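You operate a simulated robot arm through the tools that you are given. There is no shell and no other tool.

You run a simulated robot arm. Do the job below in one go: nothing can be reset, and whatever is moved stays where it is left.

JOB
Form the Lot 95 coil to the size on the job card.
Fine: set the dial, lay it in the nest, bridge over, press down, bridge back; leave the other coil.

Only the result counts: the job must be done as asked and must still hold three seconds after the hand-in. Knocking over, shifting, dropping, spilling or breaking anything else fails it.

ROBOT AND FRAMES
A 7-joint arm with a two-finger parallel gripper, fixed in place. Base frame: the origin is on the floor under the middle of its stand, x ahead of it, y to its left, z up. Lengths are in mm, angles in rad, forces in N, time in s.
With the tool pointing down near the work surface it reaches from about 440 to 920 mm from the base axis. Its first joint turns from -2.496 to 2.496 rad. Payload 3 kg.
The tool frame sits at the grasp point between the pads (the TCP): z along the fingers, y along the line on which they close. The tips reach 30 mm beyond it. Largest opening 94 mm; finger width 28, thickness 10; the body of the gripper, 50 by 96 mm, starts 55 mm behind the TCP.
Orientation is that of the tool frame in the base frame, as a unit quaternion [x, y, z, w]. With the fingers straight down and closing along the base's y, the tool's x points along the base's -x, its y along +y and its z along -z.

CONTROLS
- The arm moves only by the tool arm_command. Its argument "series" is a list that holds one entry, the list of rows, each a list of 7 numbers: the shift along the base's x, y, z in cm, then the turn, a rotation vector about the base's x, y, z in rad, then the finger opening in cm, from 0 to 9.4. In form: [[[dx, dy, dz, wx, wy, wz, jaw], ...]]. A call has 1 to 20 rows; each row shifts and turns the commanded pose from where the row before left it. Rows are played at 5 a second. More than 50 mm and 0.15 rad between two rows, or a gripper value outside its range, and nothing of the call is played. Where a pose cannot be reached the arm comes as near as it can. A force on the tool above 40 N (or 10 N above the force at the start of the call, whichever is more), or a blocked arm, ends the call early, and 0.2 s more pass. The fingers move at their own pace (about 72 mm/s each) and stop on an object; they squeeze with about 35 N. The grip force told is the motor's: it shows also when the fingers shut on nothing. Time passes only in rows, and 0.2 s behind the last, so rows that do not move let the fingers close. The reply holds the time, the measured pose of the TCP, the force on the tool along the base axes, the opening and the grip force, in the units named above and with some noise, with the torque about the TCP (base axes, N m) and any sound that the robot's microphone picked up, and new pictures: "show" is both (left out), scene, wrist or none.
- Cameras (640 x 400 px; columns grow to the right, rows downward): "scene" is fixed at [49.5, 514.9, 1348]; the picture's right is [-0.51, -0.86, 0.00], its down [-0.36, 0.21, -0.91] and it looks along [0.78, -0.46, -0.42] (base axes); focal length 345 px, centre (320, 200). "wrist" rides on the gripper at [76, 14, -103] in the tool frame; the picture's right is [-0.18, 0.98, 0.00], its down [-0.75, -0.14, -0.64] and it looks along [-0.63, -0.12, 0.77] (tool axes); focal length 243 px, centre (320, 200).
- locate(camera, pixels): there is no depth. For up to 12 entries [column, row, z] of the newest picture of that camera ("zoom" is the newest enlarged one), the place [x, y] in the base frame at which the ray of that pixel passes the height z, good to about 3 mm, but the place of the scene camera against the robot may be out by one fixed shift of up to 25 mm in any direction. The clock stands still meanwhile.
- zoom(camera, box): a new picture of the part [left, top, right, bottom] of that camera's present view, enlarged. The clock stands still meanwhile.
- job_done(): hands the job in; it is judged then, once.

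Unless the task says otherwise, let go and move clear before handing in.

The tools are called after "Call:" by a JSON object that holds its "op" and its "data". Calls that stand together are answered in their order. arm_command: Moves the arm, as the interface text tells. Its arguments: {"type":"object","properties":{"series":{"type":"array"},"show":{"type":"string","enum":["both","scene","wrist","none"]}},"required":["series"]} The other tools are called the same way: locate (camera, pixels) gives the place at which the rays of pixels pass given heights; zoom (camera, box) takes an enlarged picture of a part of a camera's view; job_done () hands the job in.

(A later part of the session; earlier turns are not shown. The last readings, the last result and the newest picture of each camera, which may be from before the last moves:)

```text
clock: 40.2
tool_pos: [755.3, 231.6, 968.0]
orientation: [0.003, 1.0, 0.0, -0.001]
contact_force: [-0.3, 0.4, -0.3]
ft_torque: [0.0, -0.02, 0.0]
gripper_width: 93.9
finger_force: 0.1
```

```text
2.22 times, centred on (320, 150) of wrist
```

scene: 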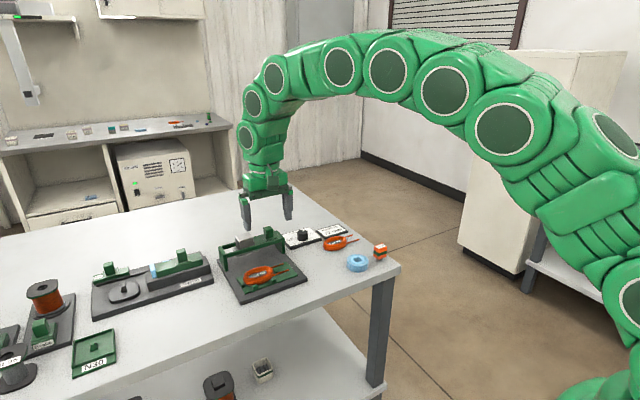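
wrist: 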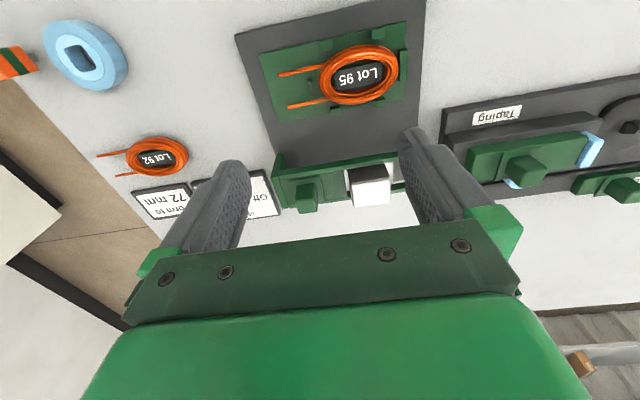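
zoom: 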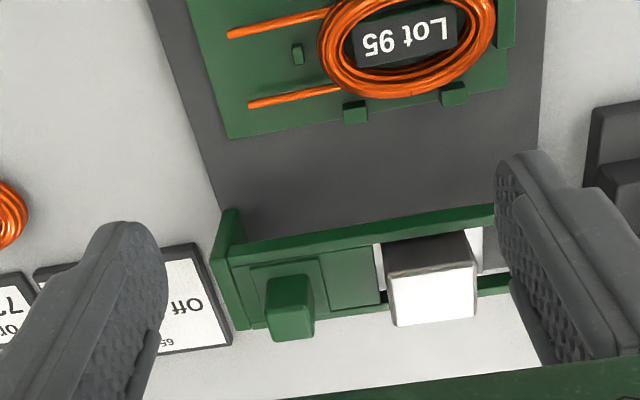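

Call:
{"op": "zoom", "data": {"camera": "wrist", "box": [265, 145, 345, 220]}}

Call:
{"op": "zoom", "data": {"camera": "wrist", "box": [325, 145, 425, 220]}}

```text
5.33 times, centred on (305, 182) of wrist
```

zoom: 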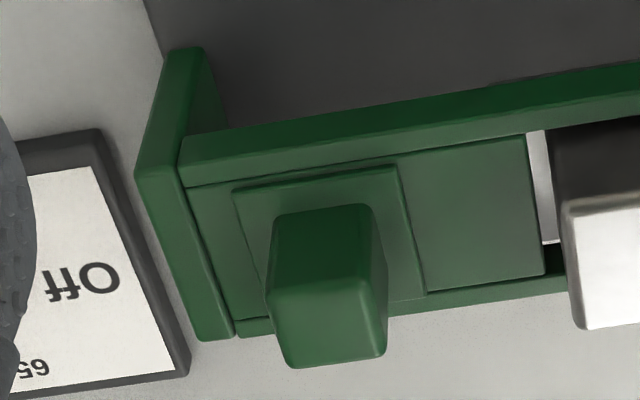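

```text
5.33 times, centred on (375, 182) of wrist
```

zoom: 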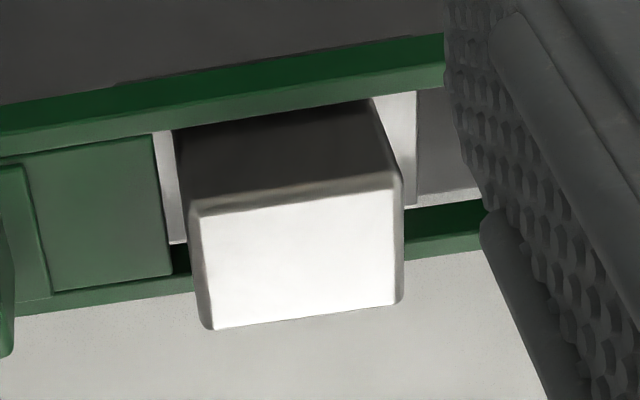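

I have the handle top at zoom (328,322); I'll shift the camera 4 cm forward for a second sight line to get its height.

Call:
{"op": "arm_command", "data": {"series": [[[2, -1, 0, 0, 0, 0, 9.4], [2.5, -1, 0, 0, 0, 0, 9.4], [0, 0, 0, 0, 0, 0, 9.4]]], "show": "wrist"}}

Call:
{"op": "zoom", "data": {"camera": "wrist", "box": [265, 110, 345, 185]}}

Call:
{"op": "zoom", "data": {"camera": "wrist", "box": [335, 110, 435, 185]}}

```text
clock: 41.0
tool_pos: [799.4, 213.7, 966.9]
orientation: [0.002, 1.0, 0.0, -0.001]
contact_force: [0.1, 0.0, 0.1]
ft_torque: [0.0, 0.03, 0.01]
gripper_width: 94.0
finger_force: 0.1
```

wrist: 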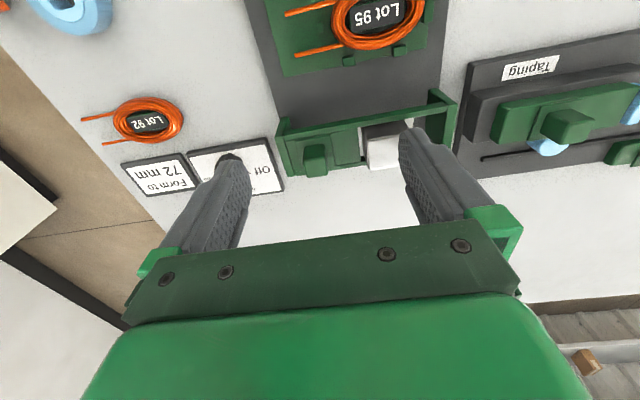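

```text
5.33 times, centred on (305, 148) of wrist
```

zoom: 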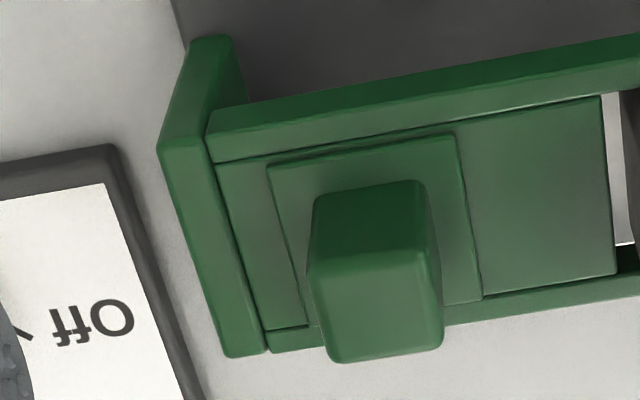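

```text
5.33 times, centred on (385, 148) of wrist
```

zoom: 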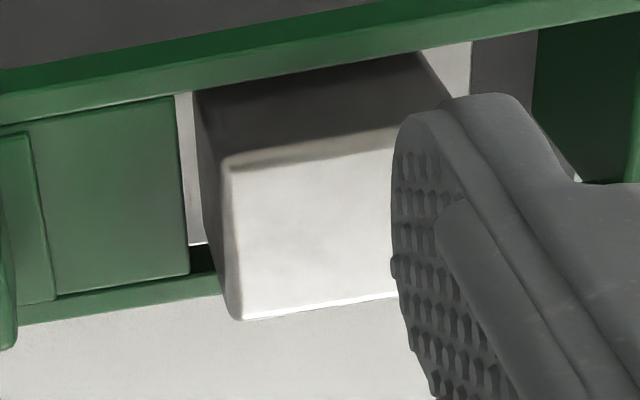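

The two sight lines put the handle top at (839,201,881), ~20 mm square, and the press block's top at centre (840.5,268), z≈874.5. I'll go above the handle with the hand at yaw +90°, so the fingers push it positively along x.

Call:
{"op": "arm_command", "data": {"series": [[[0.33, -0.106, 0, 0, 0, 0.1314, 9], [0.33, -0.106, 0, 0, 0, 0.1314, 8], [0.33, -0.106, 0, 0, 0, 0.1314, 7], [0.33, -0.106, 0, 0, 0, 0.1314, 6], [0.33, -0.106, 0, 0, 0, 0.1314, 5], [0.33, -0.106, 0, 0, 0, 0.1314, 5], [0.33, -0.106, 0, 0, 0, 0.1314, 5], [0.33, -0.106, 0, 0, 0, 0.1314, 5], [0.33, -0.106, 0, 0, 0, 0.1314, 5], [0.33, -0.106, 0, 0, 0, 0.1314, 5], [0.33, -0.106, 0, 0, 0, 0.1314, 5], [0.33, -0.106, 0, 0, 0, 0.1314, 5], [0, 0, -1.5, 0, 0, 0, 5], [0, 0, -1.5, 0, 0, 0, 5], [0, 0, 0, 0, 0, 0, 5]]]}}

Call:
{"op": "zoom", "data": {"camera": "wrist", "box": [230, 70, 410, 210]}}

```text
clock: 44.2
tool_pos: [839.0, 200.0, 937.2]
orientation: [0.709, -0.706, 0.0, 0.0]
contact_force: [-0.2, -0.1, -0.5]
ft_torque: [0.03, -0.01, 0.01]
gripper_width: 50.3
finger_force: 0.0
```

scene: 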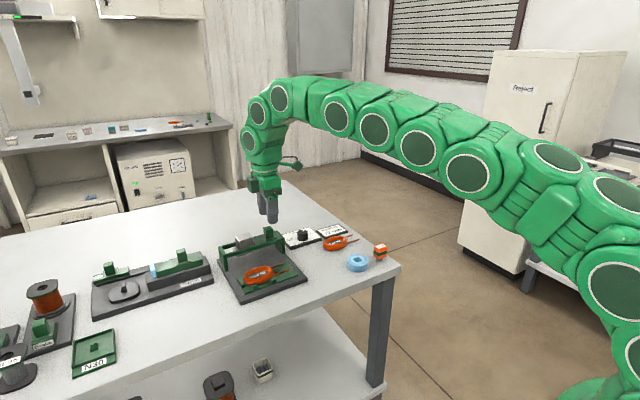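
wrist: 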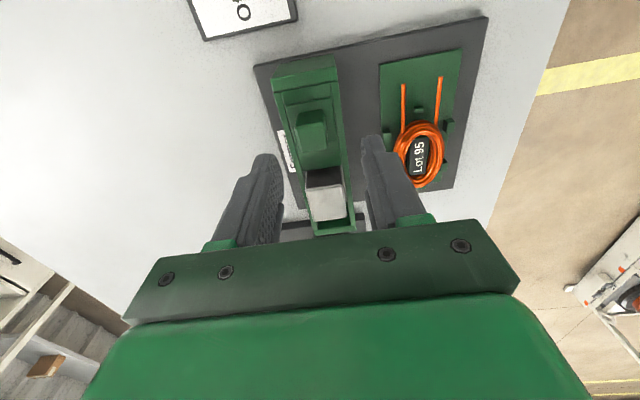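

```text
2.86 times, centred on (320, 140) of wrist
```

zoom: 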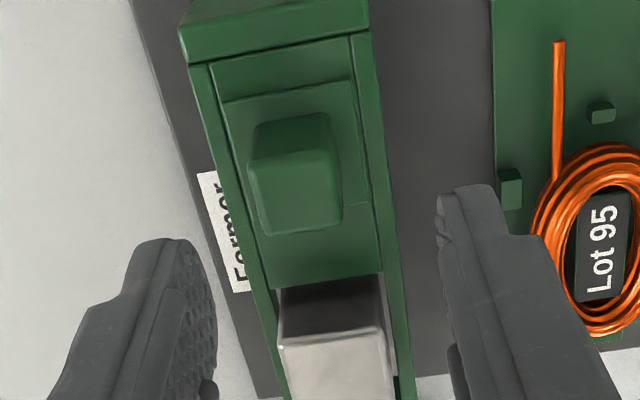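

In this view the handle top (wrist (312,137)) sits ~5.5 mm toward +x from the finger centre line, so x≈844.5. I'll shift and descend to straddle it.

Call:
{"op": "arm_command", "data": {"series": [[[0.55, 0.1, -1, 0, 0, 0, 5], [0, 0, -1, 0, 0, 0, 5], [0, 0, 0, 0, 0, 0, 5]]]}}

Call:
{"op": "zoom", "data": {"camera": "wrist", "box": [230, 70, 410, 210]}}

Call:
{"op": "zoom", "data": {"camera": "scene", "box": [210, 195, 310, 275]}}

```text
clock: 45.0
tool_pos: [845.7, 200.5, 918.1]
orientation: [0.708, -0.706, -0.001, 0.0]
contact_force: [0.0, 0.7, 0.6]
ft_torque: [-0.02, -0.04, 0.02]
gripper_width: 50.0
finger_force: 0.1
```

scene: 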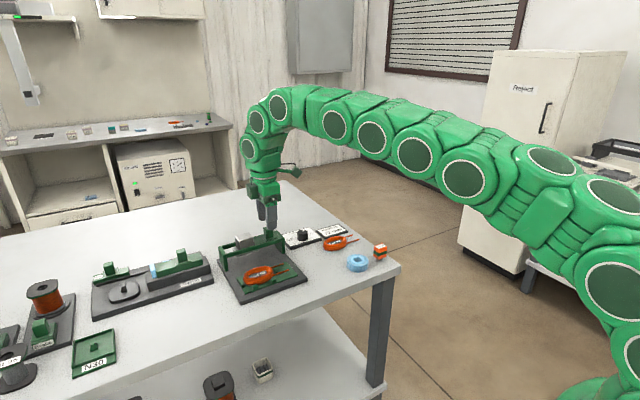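
wrist: 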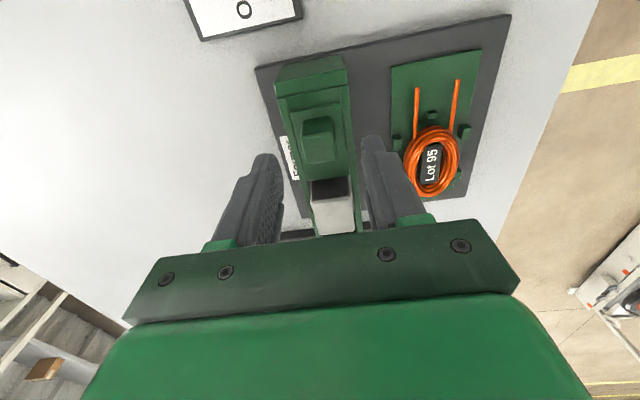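

```text
2.86 times, centred on (320, 140) of wrist
```

zoom: 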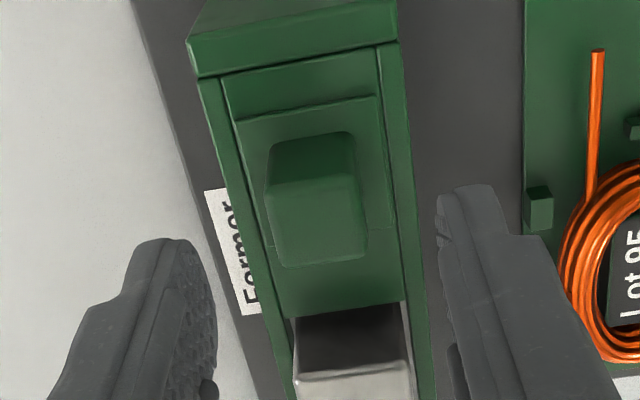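

```text
5.00 times, centred on (260, 235) of scene
```

zoom: 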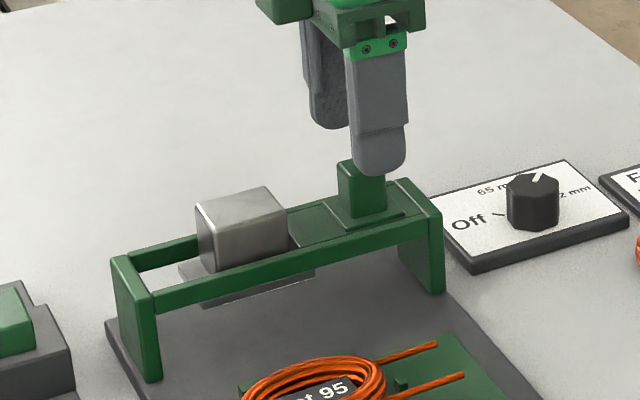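

The handle is now centred between the fingers (wrist (319,148)), slightly toward −y. I'll shift −2 mm in y, descend to grip depth and close.

Call:
{"op": "arm_command", "data": {"series": [[[0, -0.2, -0.7, 0, 0, 0, 5], [0, 0, -0.7, 0, 0, 0, 5], [0, 0, -0.7, 0, 0, 0, 5], [0, 0, 0, 0, 0, 0, 3.5], [0, 0, 0, 0, 0, 0, 2], [0, 0, 0, 0, 0, 0, 1], [0, 0, 0, 0, 0, 0, 1]]]}}

Call:
{"op": "zoom", "data": {"camera": "scene", "box": [210, 195, 310, 275]}}

```text
clock: 46.6
tool_pos: [844.2, 197.7, 897.0]
orientation: [0.708, -0.706, 0.0, 0.0]
contact_force: [0.0, 0.3, -2.7]
ft_torque: [-0.23, 0.06, -0.5]
gripper_width: 21.8
finger_force: 44.3
```

scene: 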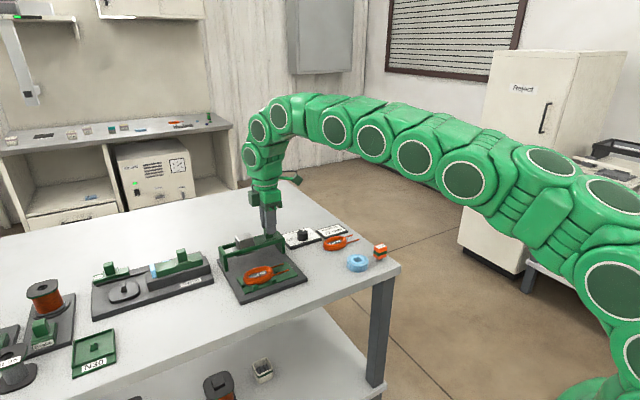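
wrist: 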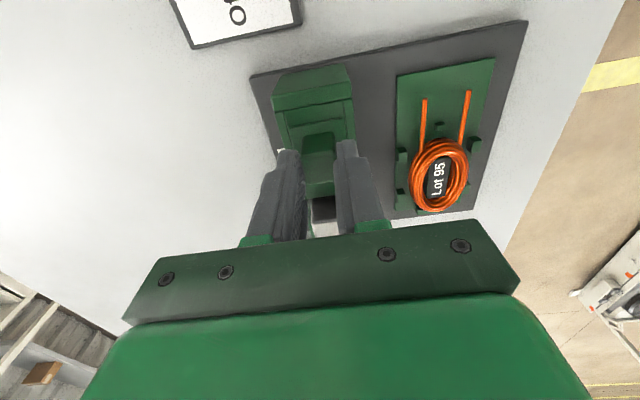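

```text
5.00 times, centred on (260, 235) of scene
```

zoom: 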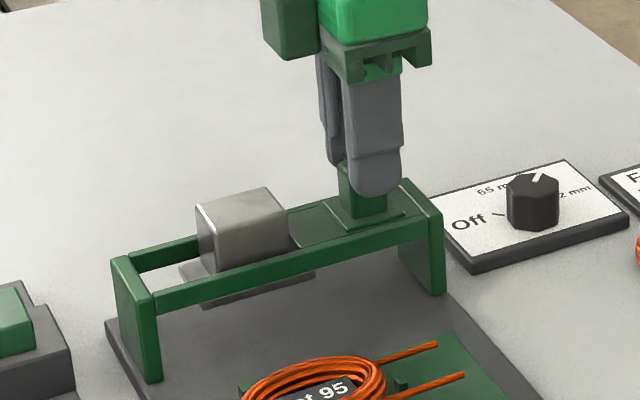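

The handle is gripped (21.8 mm). I'll try sliding the bridge toward the nest in small steps and watch the force.

Call:
{"op": "arm_command", "data": {"series": [[[-0.3, 0, 0, 0, 0, 0, 1], [-0.5, 0, 0, 0, 0, 0, 1], [-0.7, 0, 0, 0, 0, 0, 1], [0, 0, 0, 0, 0, 0, 1]]]}}

```text
clock: 47.6
tool_pos: [829.0, 197.1, 895.7]
orientation: [0.708, -0.706, 0.001, 0.0]
contact_force: [-1.5, 0.8, -11.4]
ft_torque: [0.37, -0.13, -0.51]
gripper_width: 22.0
finger_force: 45.2
```

scene: 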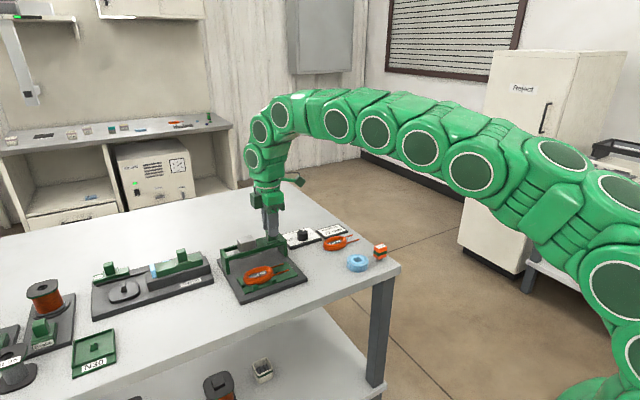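
wrist: 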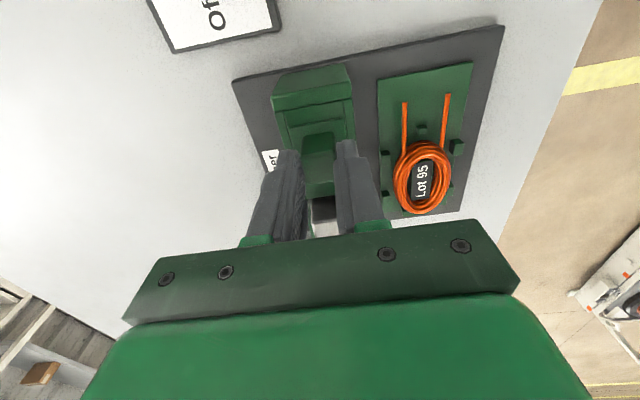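

The bridge slides freely along x (844→829) with low force. I'll continue, easing the slight upward pull.

Call:
{"op": "arm_command", "data": {"series": [[[-1, 0, -0.05, 0, 0, 0, 1], [-1, 0, 0, 0, 0, 0, 1], [-1, 0, 0, 0, 0, 0, 1], [-1, 0, 0, 0, 0, 0, 1], [0, 0, 0, 0, 0, 0, 1]]]}}

Call:
{"op": "zoom", "data": {"camera": "scene", "box": [210, 205, 310, 305]}}

```text
clock: 48.8
tool_pos: [790.0, 198.5, 897.1]
orientation: [0.708, -0.706, 0.0, 0.0]
contact_force: [1.0, -2.2, -3.4]
ft_torque: [-0.41, -0.18, -0.58]
gripper_width: 21.7
finger_force: 44.8
```

scene: 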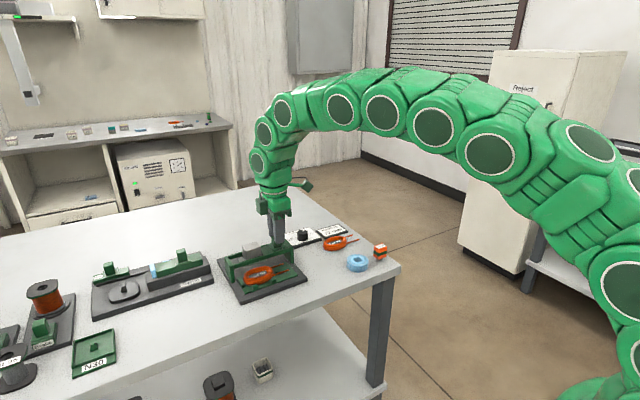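
wrist: 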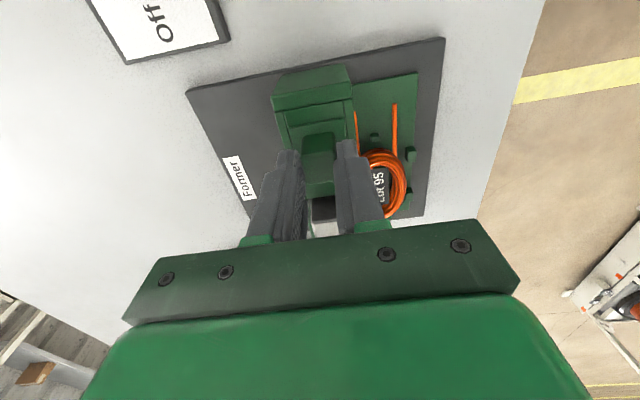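

```text
4.00 times, centred on (260, 255) of scene
```

zoom: 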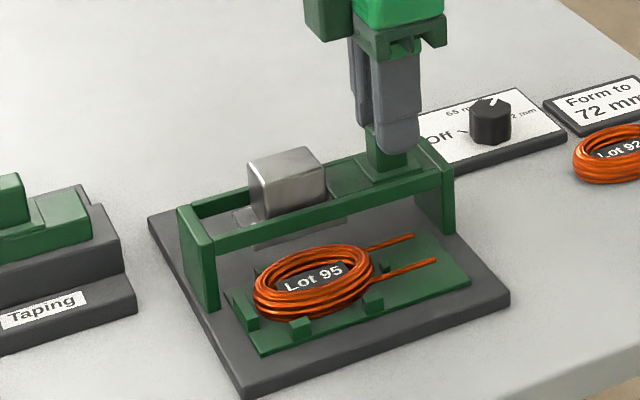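

The bridge is moving cleanly and its beam clears the coil. I'll continue toward the position over the nest, in smaller steps.

Call:
{"op": "arm_command", "data": {"series": [[[-0.8, 0, 0, 0, 0, 0, 1], [-0.8, 0, 0, 0, 0, 0, 1], [-0.8, 0, 0, 0, 0, 0, 1], [-0.8, 0, 0, 0, 0, 0, 1], [0, 0, 0, 0, 0, 0, 1]]]}}

Call:
{"op": "zoom", "data": {"camera": "scene", "box": [210, 205, 310, 305]}}

```text
clock: 50.0
tool_pos: [757.6, 198.4, 896.5]
orientation: [0.709, -0.706, 0.0, 0.0]
contact_force: [1.2, 0.2, 12.5]
ft_torque: [0.65, 0.12, -0.79]
gripper_width: 22.0
finger_force: 44.4
```

scene: 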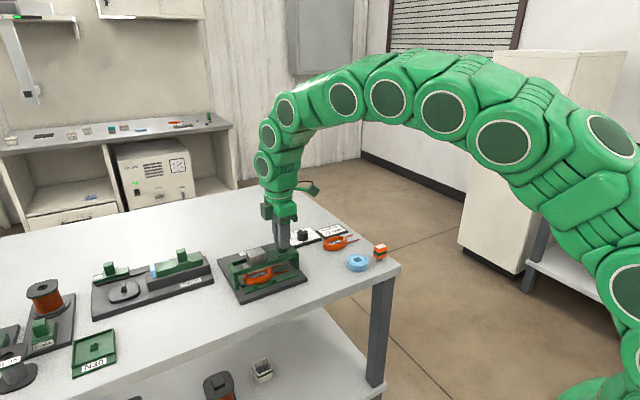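
wrist: 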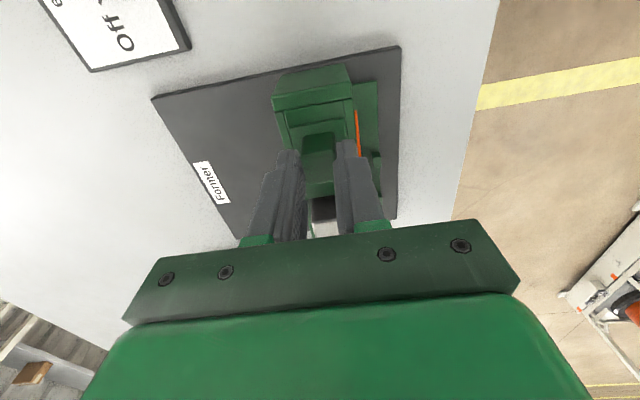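

```text
4.00 times, centred on (260, 255) of scene
```

zoom: 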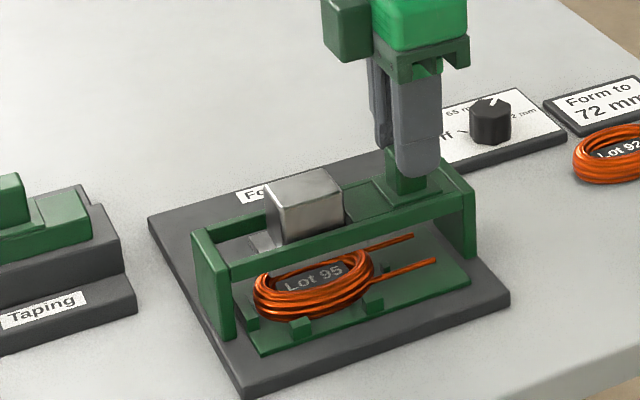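

The bridge is nearly over the nest (TCP x=757.6). I'll advance in 4 mm steps, watching for the end stop.

Call:
{"op": "arm_command", "data": {"series": [[[-0.4, 0, 0.04, 0, 0, 0, 1], [-0.4, 0, 0, 0, 0, 0, 1], [-0.3, 0, 0, 0, 0, 0, 1], [0, 0, 0, 0, 0, 0, 1]]], "show": "wrist"}}

Call:
{"op": "zoom", "data": {"camera": "scene", "box": [210, 205, 310, 305]}}

```text
clock: 51.0
tool_pos: [746.8, 198.0, 895.8]
orientation: [0.708, -0.706, 0.0, -0.001]
contact_force: [-2.1, 4.4, 5.7]
ft_torque: [-1.03, 0.26, -0.37]
gripper_width: 21.8
finger_force: 45.0
```

wrist: 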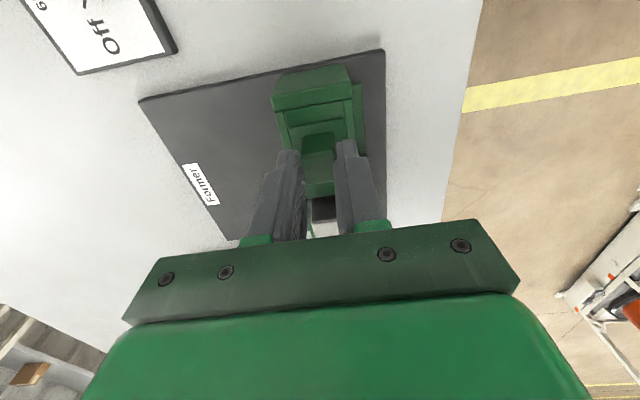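

```text
4.00 times, centred on (260, 255) of scene
```

zoom: 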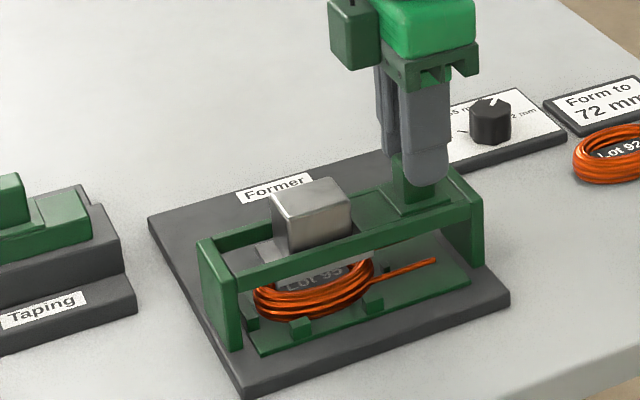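

No stop yet at x=746.8. I'll creep on 2 mm at a time, since an end stop should show as x force.

Call:
{"op": "arm_command", "data": {"series": [[[-0.2, 0, 0, 0, 0, 0, 1], [-0.15, 0, 0, 0, 0, 0, 1], [0, 0, 0, 0, 0, 0, 1]]], "show": "none"}}

```text
clock: 51.7
tool_pos: [745.0, 197.5, 895.3]
orientation: [0.708, -0.706, 0.001, -0.003]
contact_force: [17.3, 5.1, -14.8]
ft_torque: [-0.49, -0.14, -0.56]
gripper_width: 21.9
finger_force: 44.8
stopped in row 3: the force on the tool passed its limit at 41 N (the readings are from after the stop); the commanded pose is now the measured one
```

The bridge hit its end stop at x≈745 (force peaked at 41 N), right over the nest. I'll release the handle and lift clear.

Call:
{"op": "arm_command", "data": {"series": [[[0, 0, 0, 0, 0, 0, 1], [0, 0, 0, 0, 0, 0, 3], [0, 0, 0, 0, 0, 0, 4.5], [0, 0, 0.5, 0, 0, 0, 4.5], [0, 0, 1.5, 0, 0, 0, 4.5], [0, 0, 2, 0, 0, 0, 4.5], [0, 0, 2, 0, 0, 0, 4.5], [0, 0, 0, 0, 0, 0, 4.5]]]}}

Call:
{"op": "zoom", "data": {"camera": "wrist", "box": [220, 60, 420, 240]}}

Call:
{"op": "zoom", "data": {"camera": "scene", "box": [210, 205, 310, 305]}}

```text
clock: 53.5
tool_pos: [743.6, 198.7, 956.5]
orientation: [0.708, -0.706, 0.001, -0.003]
contact_force: [0.1, -0.1, 0.4]
ft_torque: [-0.02, -0.03, -0.03]
gripper_width: 45.2
finger_force: 0.1
```

scene: 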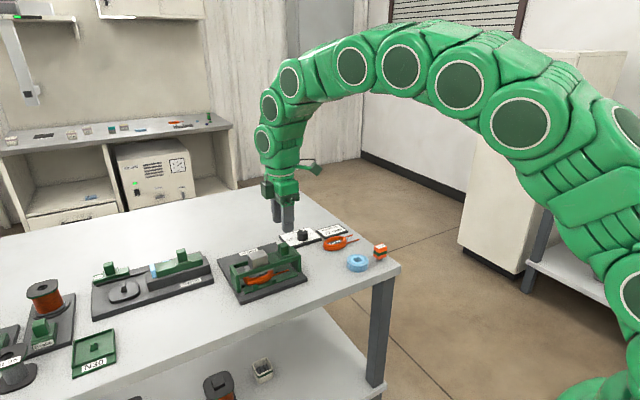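
wrist: 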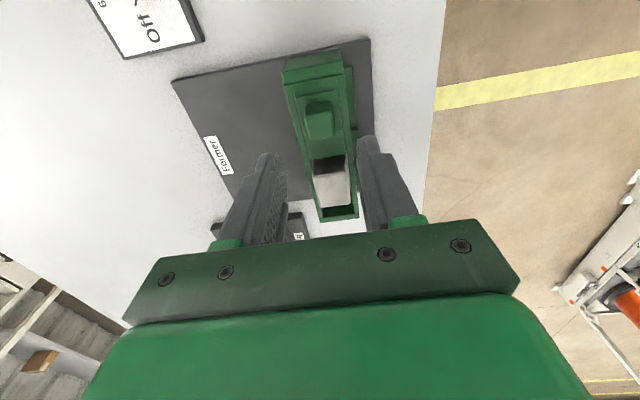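

```text
2.22 times, centred on (320, 150) of wrist
```

zoom: 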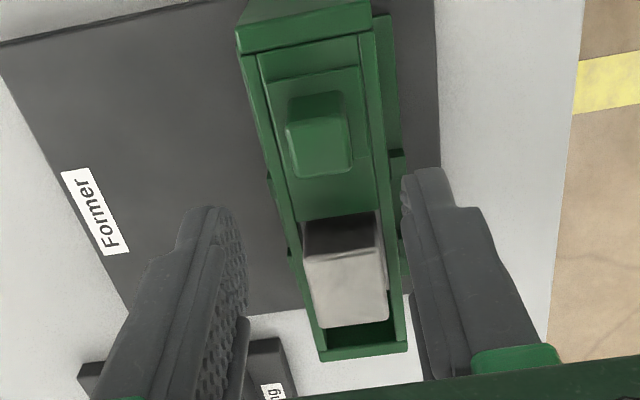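

```text
4.00 times, centred on (260, 255) of scene
```

zoom: 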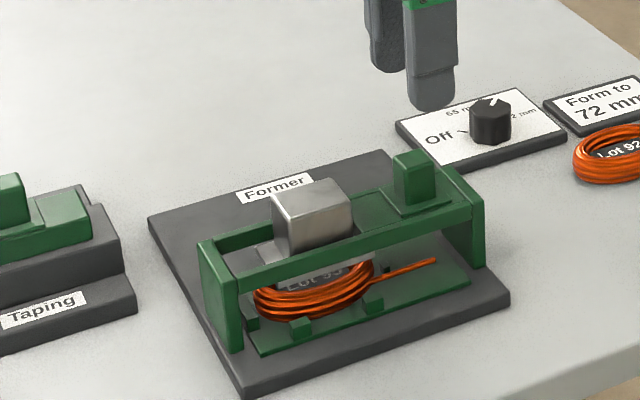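

The bridge stays put over the coil, and the metal block's top is centred near (745,268). I'll move above it and close the fingers for pressing.

Call:
{"op": "arm_command", "data": {"series": [[[0.15, 2.3, 0, 0, 0, 0, 3], [0, 2.3, 0, 0, 0, 0, 1], [0, 2.3, 0, 0, 0, 0, 0], [0, 0, -1.2, 0, 0, 0, 0], [0, 0, -1.2, 0, 0, 0, 0], [0, 0, 0, 0, 0, 0, 0], [0, 0, 0, 0, 0, 0, 0]]]}}

Call:
{"op": "zoom", "data": {"camera": "scene", "box": [210, 205, 310, 305]}}

Call:
{"op": "zoom", "data": {"camera": "wrist", "box": [240, 60, 400, 210]}}

```text
clock: 55.1
tool_pos: [746.7, 266.5, 932.2]
orientation: [0.708, -0.706, 0.001, -0.002]
contact_force: [-1.0, 0.1, -0.1]
ft_torque: [0.01, -0.03, 0.01]
gripper_width: 0.3
finger_force: 32.6
```

scene: 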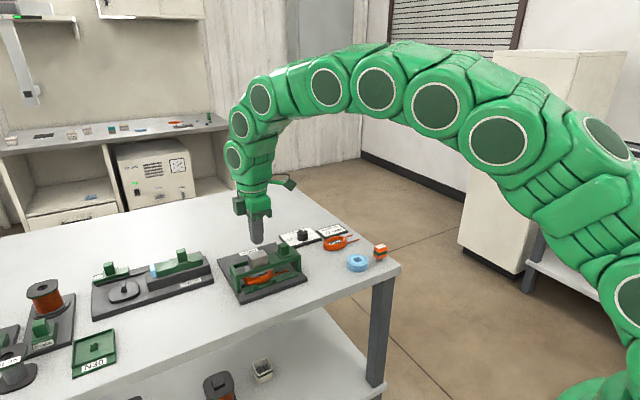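
wrist: 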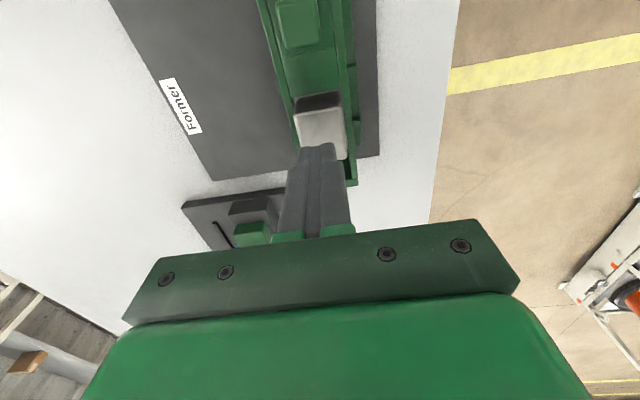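

```text
4.00 times, centred on (260, 255) of scene
```

zoom: 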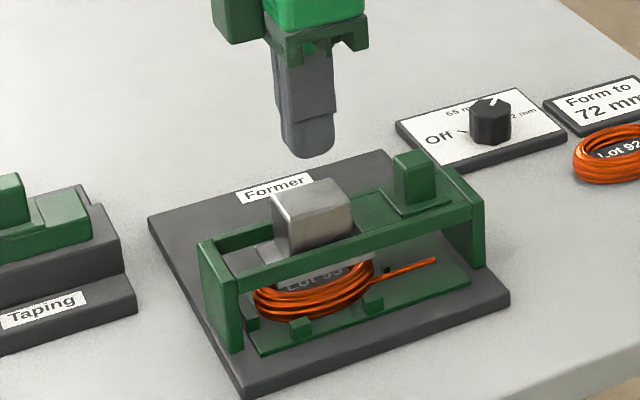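

```text
2.67 times, centred on (320, 135) of wrist
```

zoom: 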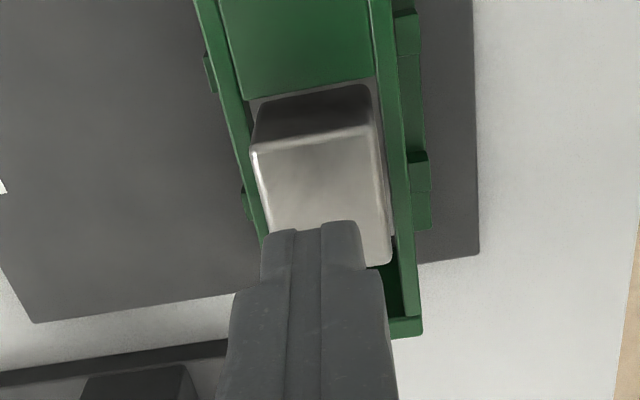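

The block's top centre (wrist (321.5,137.6)) lines up with the finger axis (≈(320,138.6)). I'll descend to near contact, then press in small steps.

Call:
{"op": "arm_command", "data": {"series": [[[-0.1, 0.05, -1, 0, 0, 0, 0], [0, 0, -1, 0, 0, 0, 0], [0, 0, -0.3, 0, 0, 0, 0], [0, 0, -0.2, 0, 0, 0, 0], [0, 0, -0.2, 0, 0, 0, 0], [0, 0, 0, 0, 0, 0, 0]]], "show": "scene"}}

Call:
{"op": "zoom", "data": {"camera": "scene", "box": [220, 215, 300, 295]}}

```text
clock: 56.5
tool_pos: [745.4, 266.8, 904.3]
orientation: [0.708, -0.707, 0.001, -0.002]
contact_force: [-0.5, 0.0, -0.4]
ft_torque: [0.0, 0.01, 0.02]
gripper_width: 0.0
finger_force: 33.1
```

scene: 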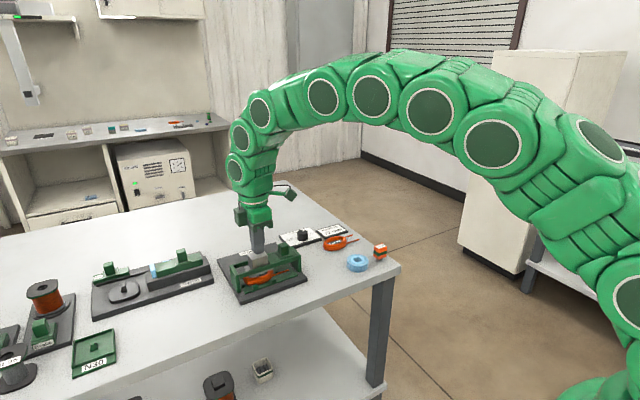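

```text
5.00 times, centred on (260, 255) of scene
```

zoom: 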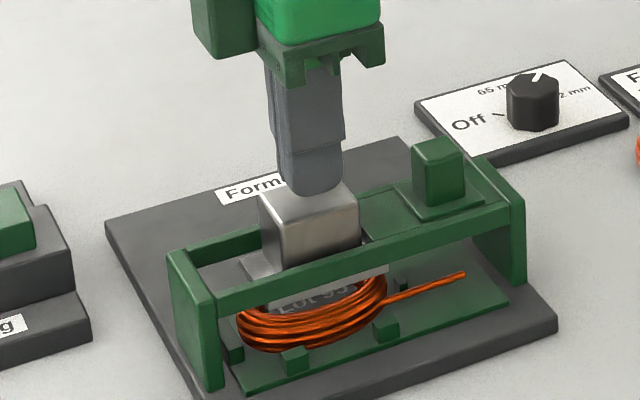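

The tips are just above the block at TCP z=904 with no contact yet. I'll press down in 2 mm steps and watch the vertical force.

Call:
{"op": "arm_command", "data": {"series": [[[0, 0, -0.2, 0, 0, 0, 0], [0, 0, -0.2, 0, 0, 0, 0], [0, 0, -0.2, 0, 0, 0, 0], [0, 0, 0, 0, 0, 0, 0]]], "show": "none"}}

```text
clock: 57.5
tool_pos: [745.8, 267.6, 898.5]
orientation: [0.708, -0.706, 0.001, -0.002]
contact_force: [0.6, -0.6, 0.5]
ft_torque: [-0.04, -0.01, 0.01]
gripper_width: 0.0
finger_force: 32.9
```

Call:
{"op": "arm_command", "data": {"series": [[[0, 0, -0.15, 0, 0, 0, 0], [0, 0, -0.15, 0, 0, 0, 0], [0, 0, 0, 0, 0, 0, 0]]], "show": "scene"}}

Call:
{"op": "zoom", "data": {"camera": "scene", "box": [220, 215, 300, 295]}}

```text
clock: 58.3
tool_pos: [745.0, 268.0, 897.2]
orientation: [0.708, -0.706, 0.001, -0.001]
contact_force: [0.4, -0.1, 1.6]
ft_torque: [0.02, -0.01, -0.05]
gripper_width: 0.1
finger_force: 33.8
```

scene: 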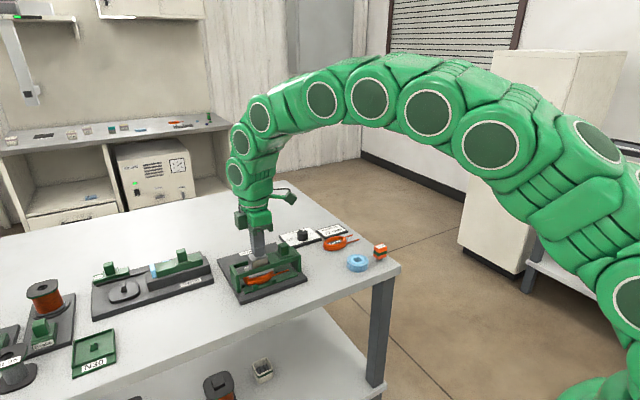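

```text
5.00 times, centred on (260, 255) of scene
```

zoom: 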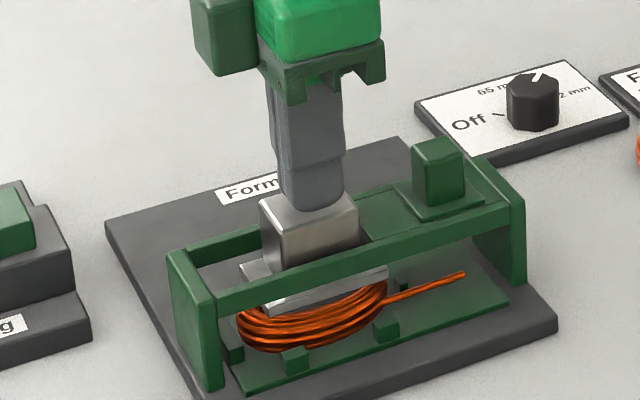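

The tips now touch the block's top and the platen is just above the coil. I'll press further in small steps.

Call:
{"op": "arm_command", "data": {"series": [[[0, 0, -0.15, 0, 0, 0, 0], [0, 0, -0.15, 0, 0, 0, 0], [0, 0, 0, 0, 0, 0, 0]]], "show": "none"}}

```text
clock: 59.1
tool_pos: [745.3, 268.3, 894.1]
orientation: [0.708, -0.706, 0.002, -0.002]
contact_force: [1.1, 0.9, 2.3]
ft_torque: [0.01, -0.02, 0.03]
gripper_width: 0.0
finger_force: 33.2
```

Call:
{"op": "arm_command", "data": {"series": [[[0, 0, -0.15, 0, 0, 0, 0], [0, 0, -0.15, 0, 0, 0, 0], [0, 0, -0.15, 0, 0, 0, 0], [0, 0, 0, 0, 0, 0, 0]]], "show": "scene"}}

Call:
{"op": "zoom", "data": {"camera": "scene", "box": [220, 215, 300, 295]}}

```text
clock: 60.1
tool_pos: [745.5, 267.7, 888.0]
orientation: [0.709, -0.705, 0.001, -0.002]
contact_force: [-1.9, -0.2, 1.5]
ft_torque: [-0.04, 0.06, -0.03]
gripper_width: 0.2
finger_force: 32.6
```

scene: 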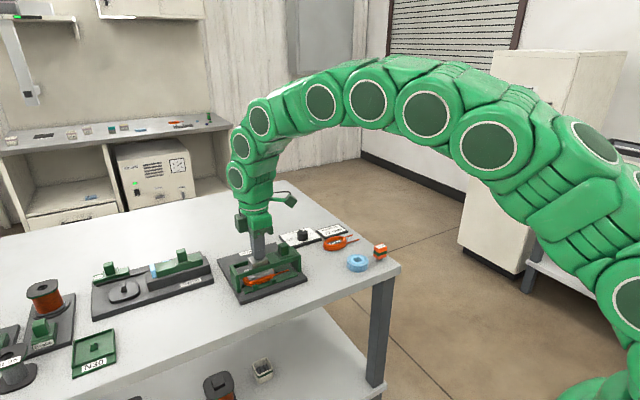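

```text
5.00 times, centred on (260, 255) of scene
```

zoom: 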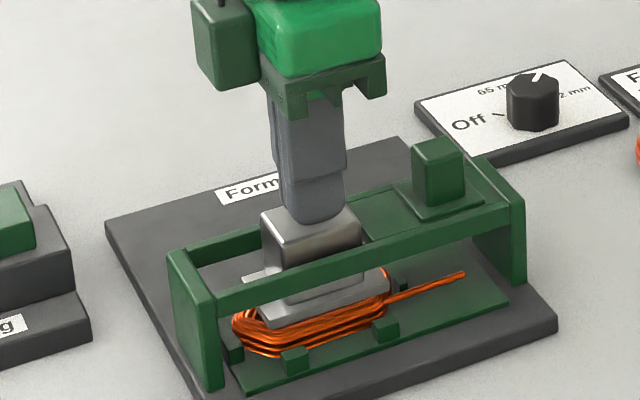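

The platen is moving down and the coil is starting to change shape under it, with little force so far. I'll keep pressing until it bottoms out.

Call:
{"op": "arm_command", "data": {"series": [[[0, 0, -0.15, 0, 0, 0, 0], [0, 0, -0.15, 0, 0, 0, 0], [0, 0, -0.15, 0, 0, 0, 0], [0, 0, 0, 0, 0, 0, 0]]], "show": "scene"}}

Call:
{"op": "zoom", "data": {"camera": "scene", "box": [220, 215, 300, 295]}}

```text
clock: 61.0
tool_pos: [745.7, 267.0, 885.7]
orientation: [0.708, -0.706, 0.002, -0.003]
contact_force: [-5.0, -1.6, 14.3]
ft_torque: [-0.14, 0.15, -0.07]
gripper_width: 0.1
finger_force: 32.8
stopped in row 4: the force on the tool passed its limit at 42 N (the readings are from after the stop); the commanded pose is now the measured one
```

scene: 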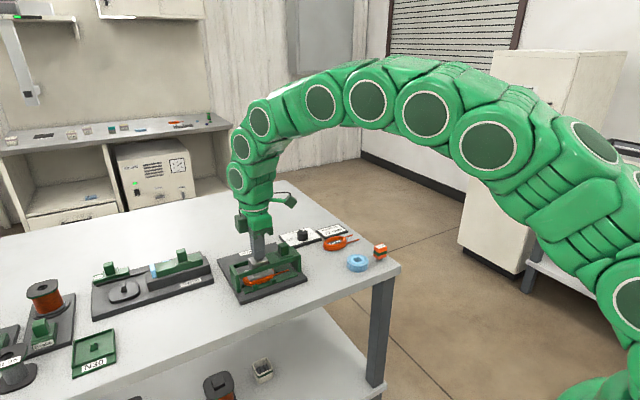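

```text
5.00 times, centred on (260, 255) of scene
```

zoom: 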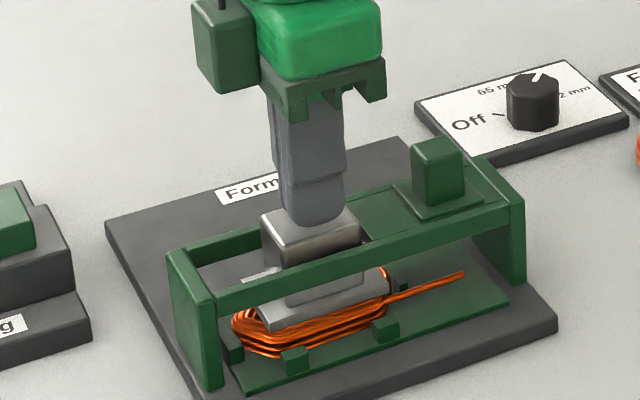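

The press met a firm stop at TCP z≈885.7 (42 N), and the coil now looks squared. I'll press once more to confirm it's a hard stop and hold briefly.

Call:
{"op": "arm_command", "data": {"series": [[[0, 0, -0.05, 0, 0, 0, 0], [0, 0, -0.05, 0, 0, 0, 0], [0, 0, 0, 0, 0, 0, 0], [0, 0, 0, 0, 0, 0, 0]]], "show": "none"}}

```text
clock: 62.1
tool_pos: [747.1, 266.9, 886.4]
orientation: [0.707, -0.707, 0.002, -0.003]
contact_force: [-4.2, -0.8, 14.4]
ft_torque: [-0.14, 0.18, -0.02]
gripper_width: 0.0
finger_force: 32.2
stopped in row 4: the force on the tool passed its limit at 40 N (the readings are from after the stop); the commanded pose is now the measured one
```

The height didn't change under 40 N, so the press is at its hard stop. I'll lift off and see how the block and coil look.

Call:
{"op": "arm_command", "data": {"series": [[[0, 0, 0.3, 0, 0, 0, 0], [0, 0, 0.7, 0, 0, 0, 0], [0, 0, 1.5, 0, 0, 0, 0], [0, 0, 2, 0, 0, 0, 0], [0, 0, 2, 0, 0, 0, 0], [0, 0, 0, 0, 0, 0, 0]]]}}

Call:
{"op": "zoom", "data": {"camera": "scene", "box": [220, 215, 300, 295]}}

Call:
{"op": "zoom", "data": {"camera": "scene", "box": [235, 255, 290, 300]}}

```text
clock: 63.5
tool_pos: [745.9, 267.3, 952.2]
orientation: [0.709, -0.705, 0.003, -0.003]
contact_force: [-0.2, 0.3, 0.9]
ft_torque: [0.02, 0.0, -0.01]
gripper_width: 0.4
finger_force: 33.1
```

scene: 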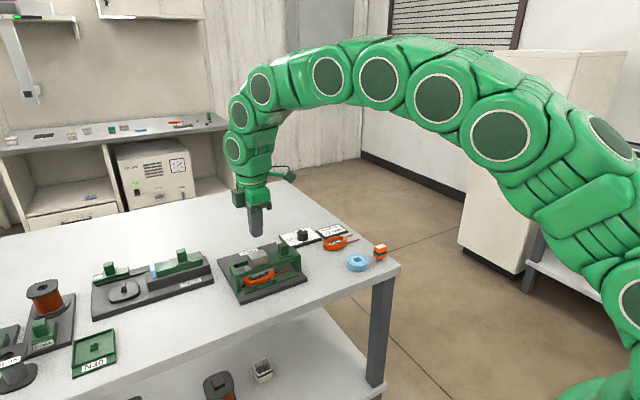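
wrist: 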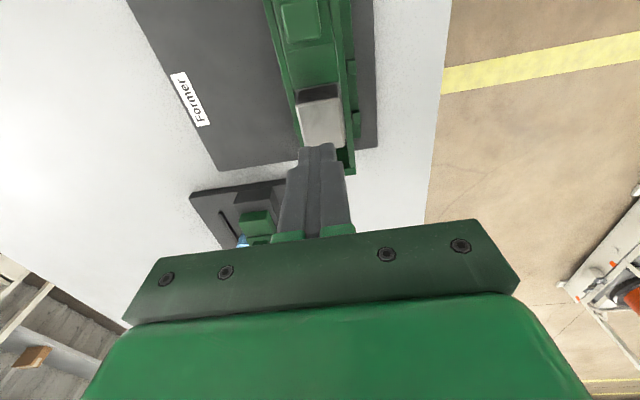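

```text
5.00 times, centred on (260, 255) of scene
```

zoom: 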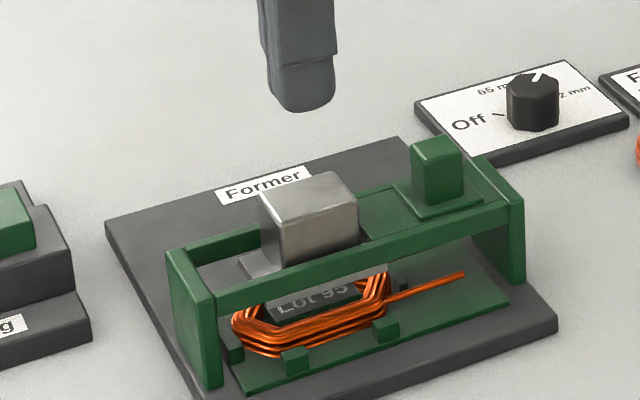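

```text
8.89 times, centred on (262, 278) of scene
```

zoom: 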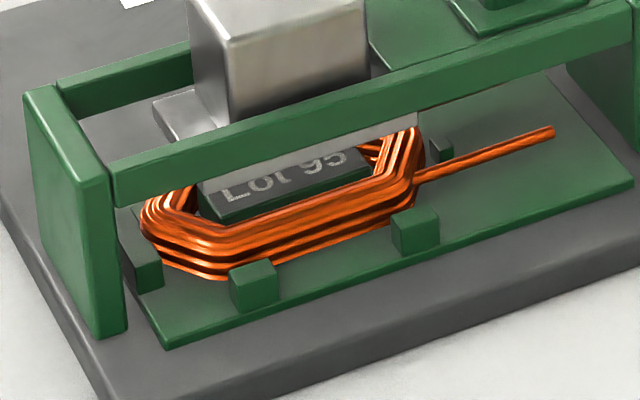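

The coil has taken a crisp hexagonal form and the press block sprang back up. Now I'll go back above the handle with open fingers to return the bridge.

Call:
{"op": "arm_command", "data": {"series": [[[-0.05, -2.3, 0, 0, 0, 0, 1], [0, -2.3, 0, 0, 0, 0, 3], [0, -2.3, 0, 0, 0, 0, 5], [0, 0, -1.2, 0, 0, 0, 5], [0, 0, -1.2, 0, 0, 0, 5], [0, 0, 0, 0, 0, 0, 5]]], "show": "wrist"}}

Call:
{"op": "zoom", "data": {"camera": "wrist", "box": [230, 70, 410, 210]}}

```text
clock: 64.9
tool_pos: [746.5, 199.0, 926.7]
orientation: [0.708, -0.706, 0.002, -0.003]
contact_force: [-0.3, 0.5, 0.3]
ft_torque: [0.0, -0.02, -0.02]
gripper_width: 49.9
finger_force: 0.2
```

wrist: 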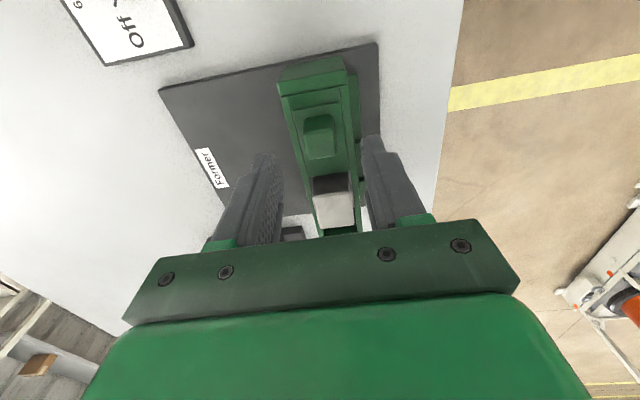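

```text
2.86 times, centred on (320, 140) of wrist
```

zoom: 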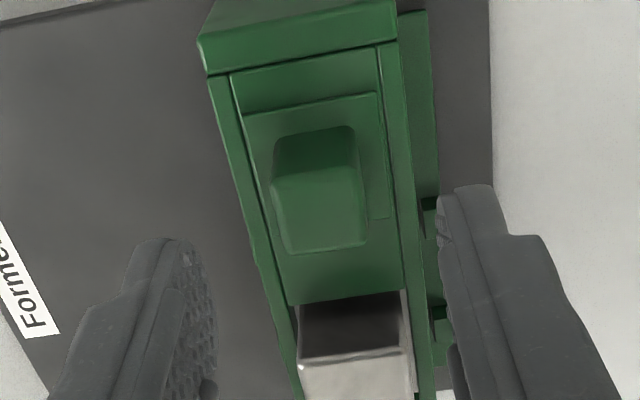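

The handle (wrist (320,144.5)) is centred under the fingers. I'll descend and grip it.

Call:
{"op": "arm_command", "data": {"series": [[[0, -0.1, -1, 0, 0, 0, 5], [0, 0, -1, 0, 0, 0, 5], [0, 0, -0.95, 0, 0, 0, 5], [0, 0, 0, 0, 0, 0, 3.5], [0, 0, 0, 0, 0, 0, 2], [0, 0, 0, 0, 0, 0, 1], [0, 0, 0, 0, 0, 0, 1]]], "show": "none"}}

```text
clock: 66.5
tool_pos: [745.1, 197.4, 898.7]
orientation: [0.708, -0.707, 0.002, -0.004]
contact_force: [1.6, 1.9, 2.4]
ft_torque: [-0.21, 0.22, -0.66]
gripper_width: 21.7
finger_force: 44.5
```

The handle is gripped again. I'll slide the bridge back along +x.

Call:
{"op": "arm_command", "data": {"series": [[[0.4, 0, 0, 0, 0, 0, 1], [0.8, 0, 0, 0, 0, 0, 1], [0.8, 0, 0, 0, 0, 0, 1], [0.8, 0, 0, 0, 0, 0, 1], [0, 0, 0, 0, 0, 0, 1]]]}}

Call:
{"op": "zoom", "data": {"camera": "scene", "box": [210, 205, 310, 305]}}

```text
clock: 67.7
tool_pos: [774.4, 198.4, 898.7]
orientation: [0.708, -0.706, 0.002, -0.004]
contact_force: [0.7, 2.4, 11.7]
ft_torque: [0.12, 0.06, -0.49]
gripper_width: 21.8
finger_force: 44.8
```

scene: 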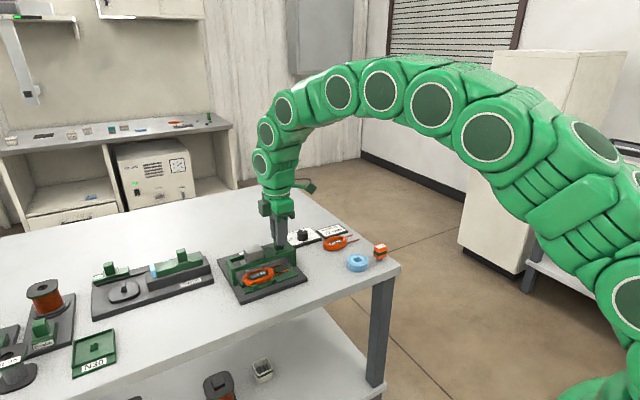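
wrist: 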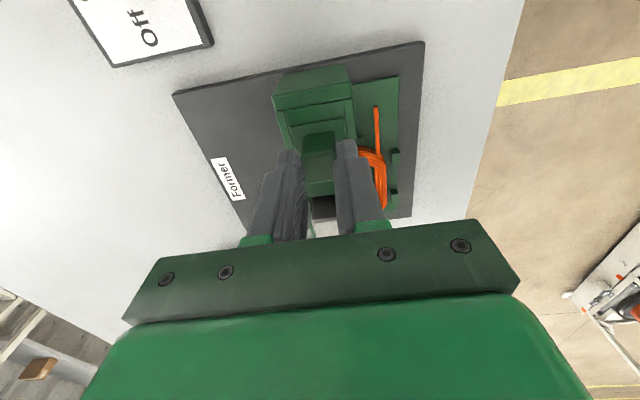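

```text
4.00 times, centred on (260, 255) of scene
```

zoom: 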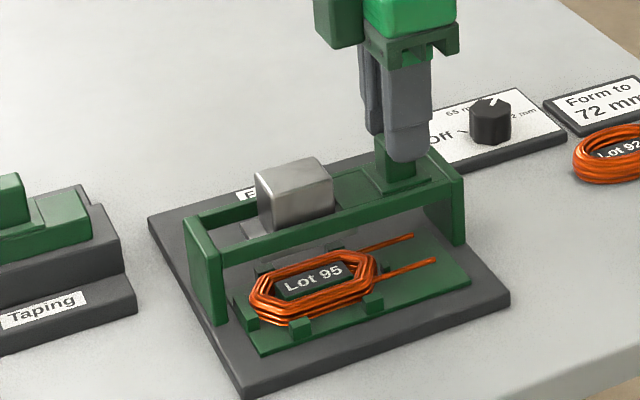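

The bridge slides back cleanly and the formed coil stays in the nest. Continuing the return.

Call:
{"op": "arm_command", "data": {"series": [[[1, 0, 0.03, 0, 0, 0, 1], [1, 0, 0, 0, 0, 0, 1], [1, 0, 0, 0, 0, 0, 1], [1, 0, 0, 0, 0, 0, 1], [1, 0, 0, 0, 0, 0, 1], [0, 0, 0, 0, 0, 0, 1]]], "show": "none"}}

```text
clock: 69.1
tool_pos: [823.4, 197.3, 897.6]
orientation: [0.708, -0.706, 0.002, -0.004]
contact_force: [2.4, 2.4, 0.8]
ft_torque: [0.39, -0.04, -0.53]
gripper_width: 21.5
finger_force: 44.9
```

At x=823 with low forces; about 21 mm remain to the starting position. I'll finish in smaller steps, watching for the back stop.

Call:
{"op": "arm_command", "data": {"series": [[[0.6, 0, 0, 0, 0, 0, 1], [0.6, 0, 0, 0, 0, 0, 1], [0.4, 0, 0, 0, 0, 0, 1], [0.3, 0, 0, 0, 0, 0, 1], [0, 0, 0, 0, 0, 0, 1]]], "show": "none"}}

```text
clock: 70.3
tool_pos: [843.2, 197.1, 897.6]
orientation: [0.709, -0.706, 0.003, -0.004]
contact_force: [-0.9, 3.0, 1.3]
ft_torque: [-0.81, 0.35, -0.56]
gripper_width: 21.8
finger_force: 45.2
```

Call:
{"op": "arm_command", "data": {"series": [[[0.1, 0, 0, 0, 0, 0, 1], [0.1, 0, 0, 0, 0, 0, 1], [0, 0, 0, 0, 0, 0, 1]]], "show": "none"}}

```text
clock: 71.1
tool_pos: [845.4, 196.6, 897.4]
orientation: [0.708, -0.706, 0.002, -0.004]
contact_force: [-4.2, 0.1, -0.3]
ft_torque: [-0.17, 0.4, -0.63]
gripper_width: 21.8
finger_force: 45.1
```

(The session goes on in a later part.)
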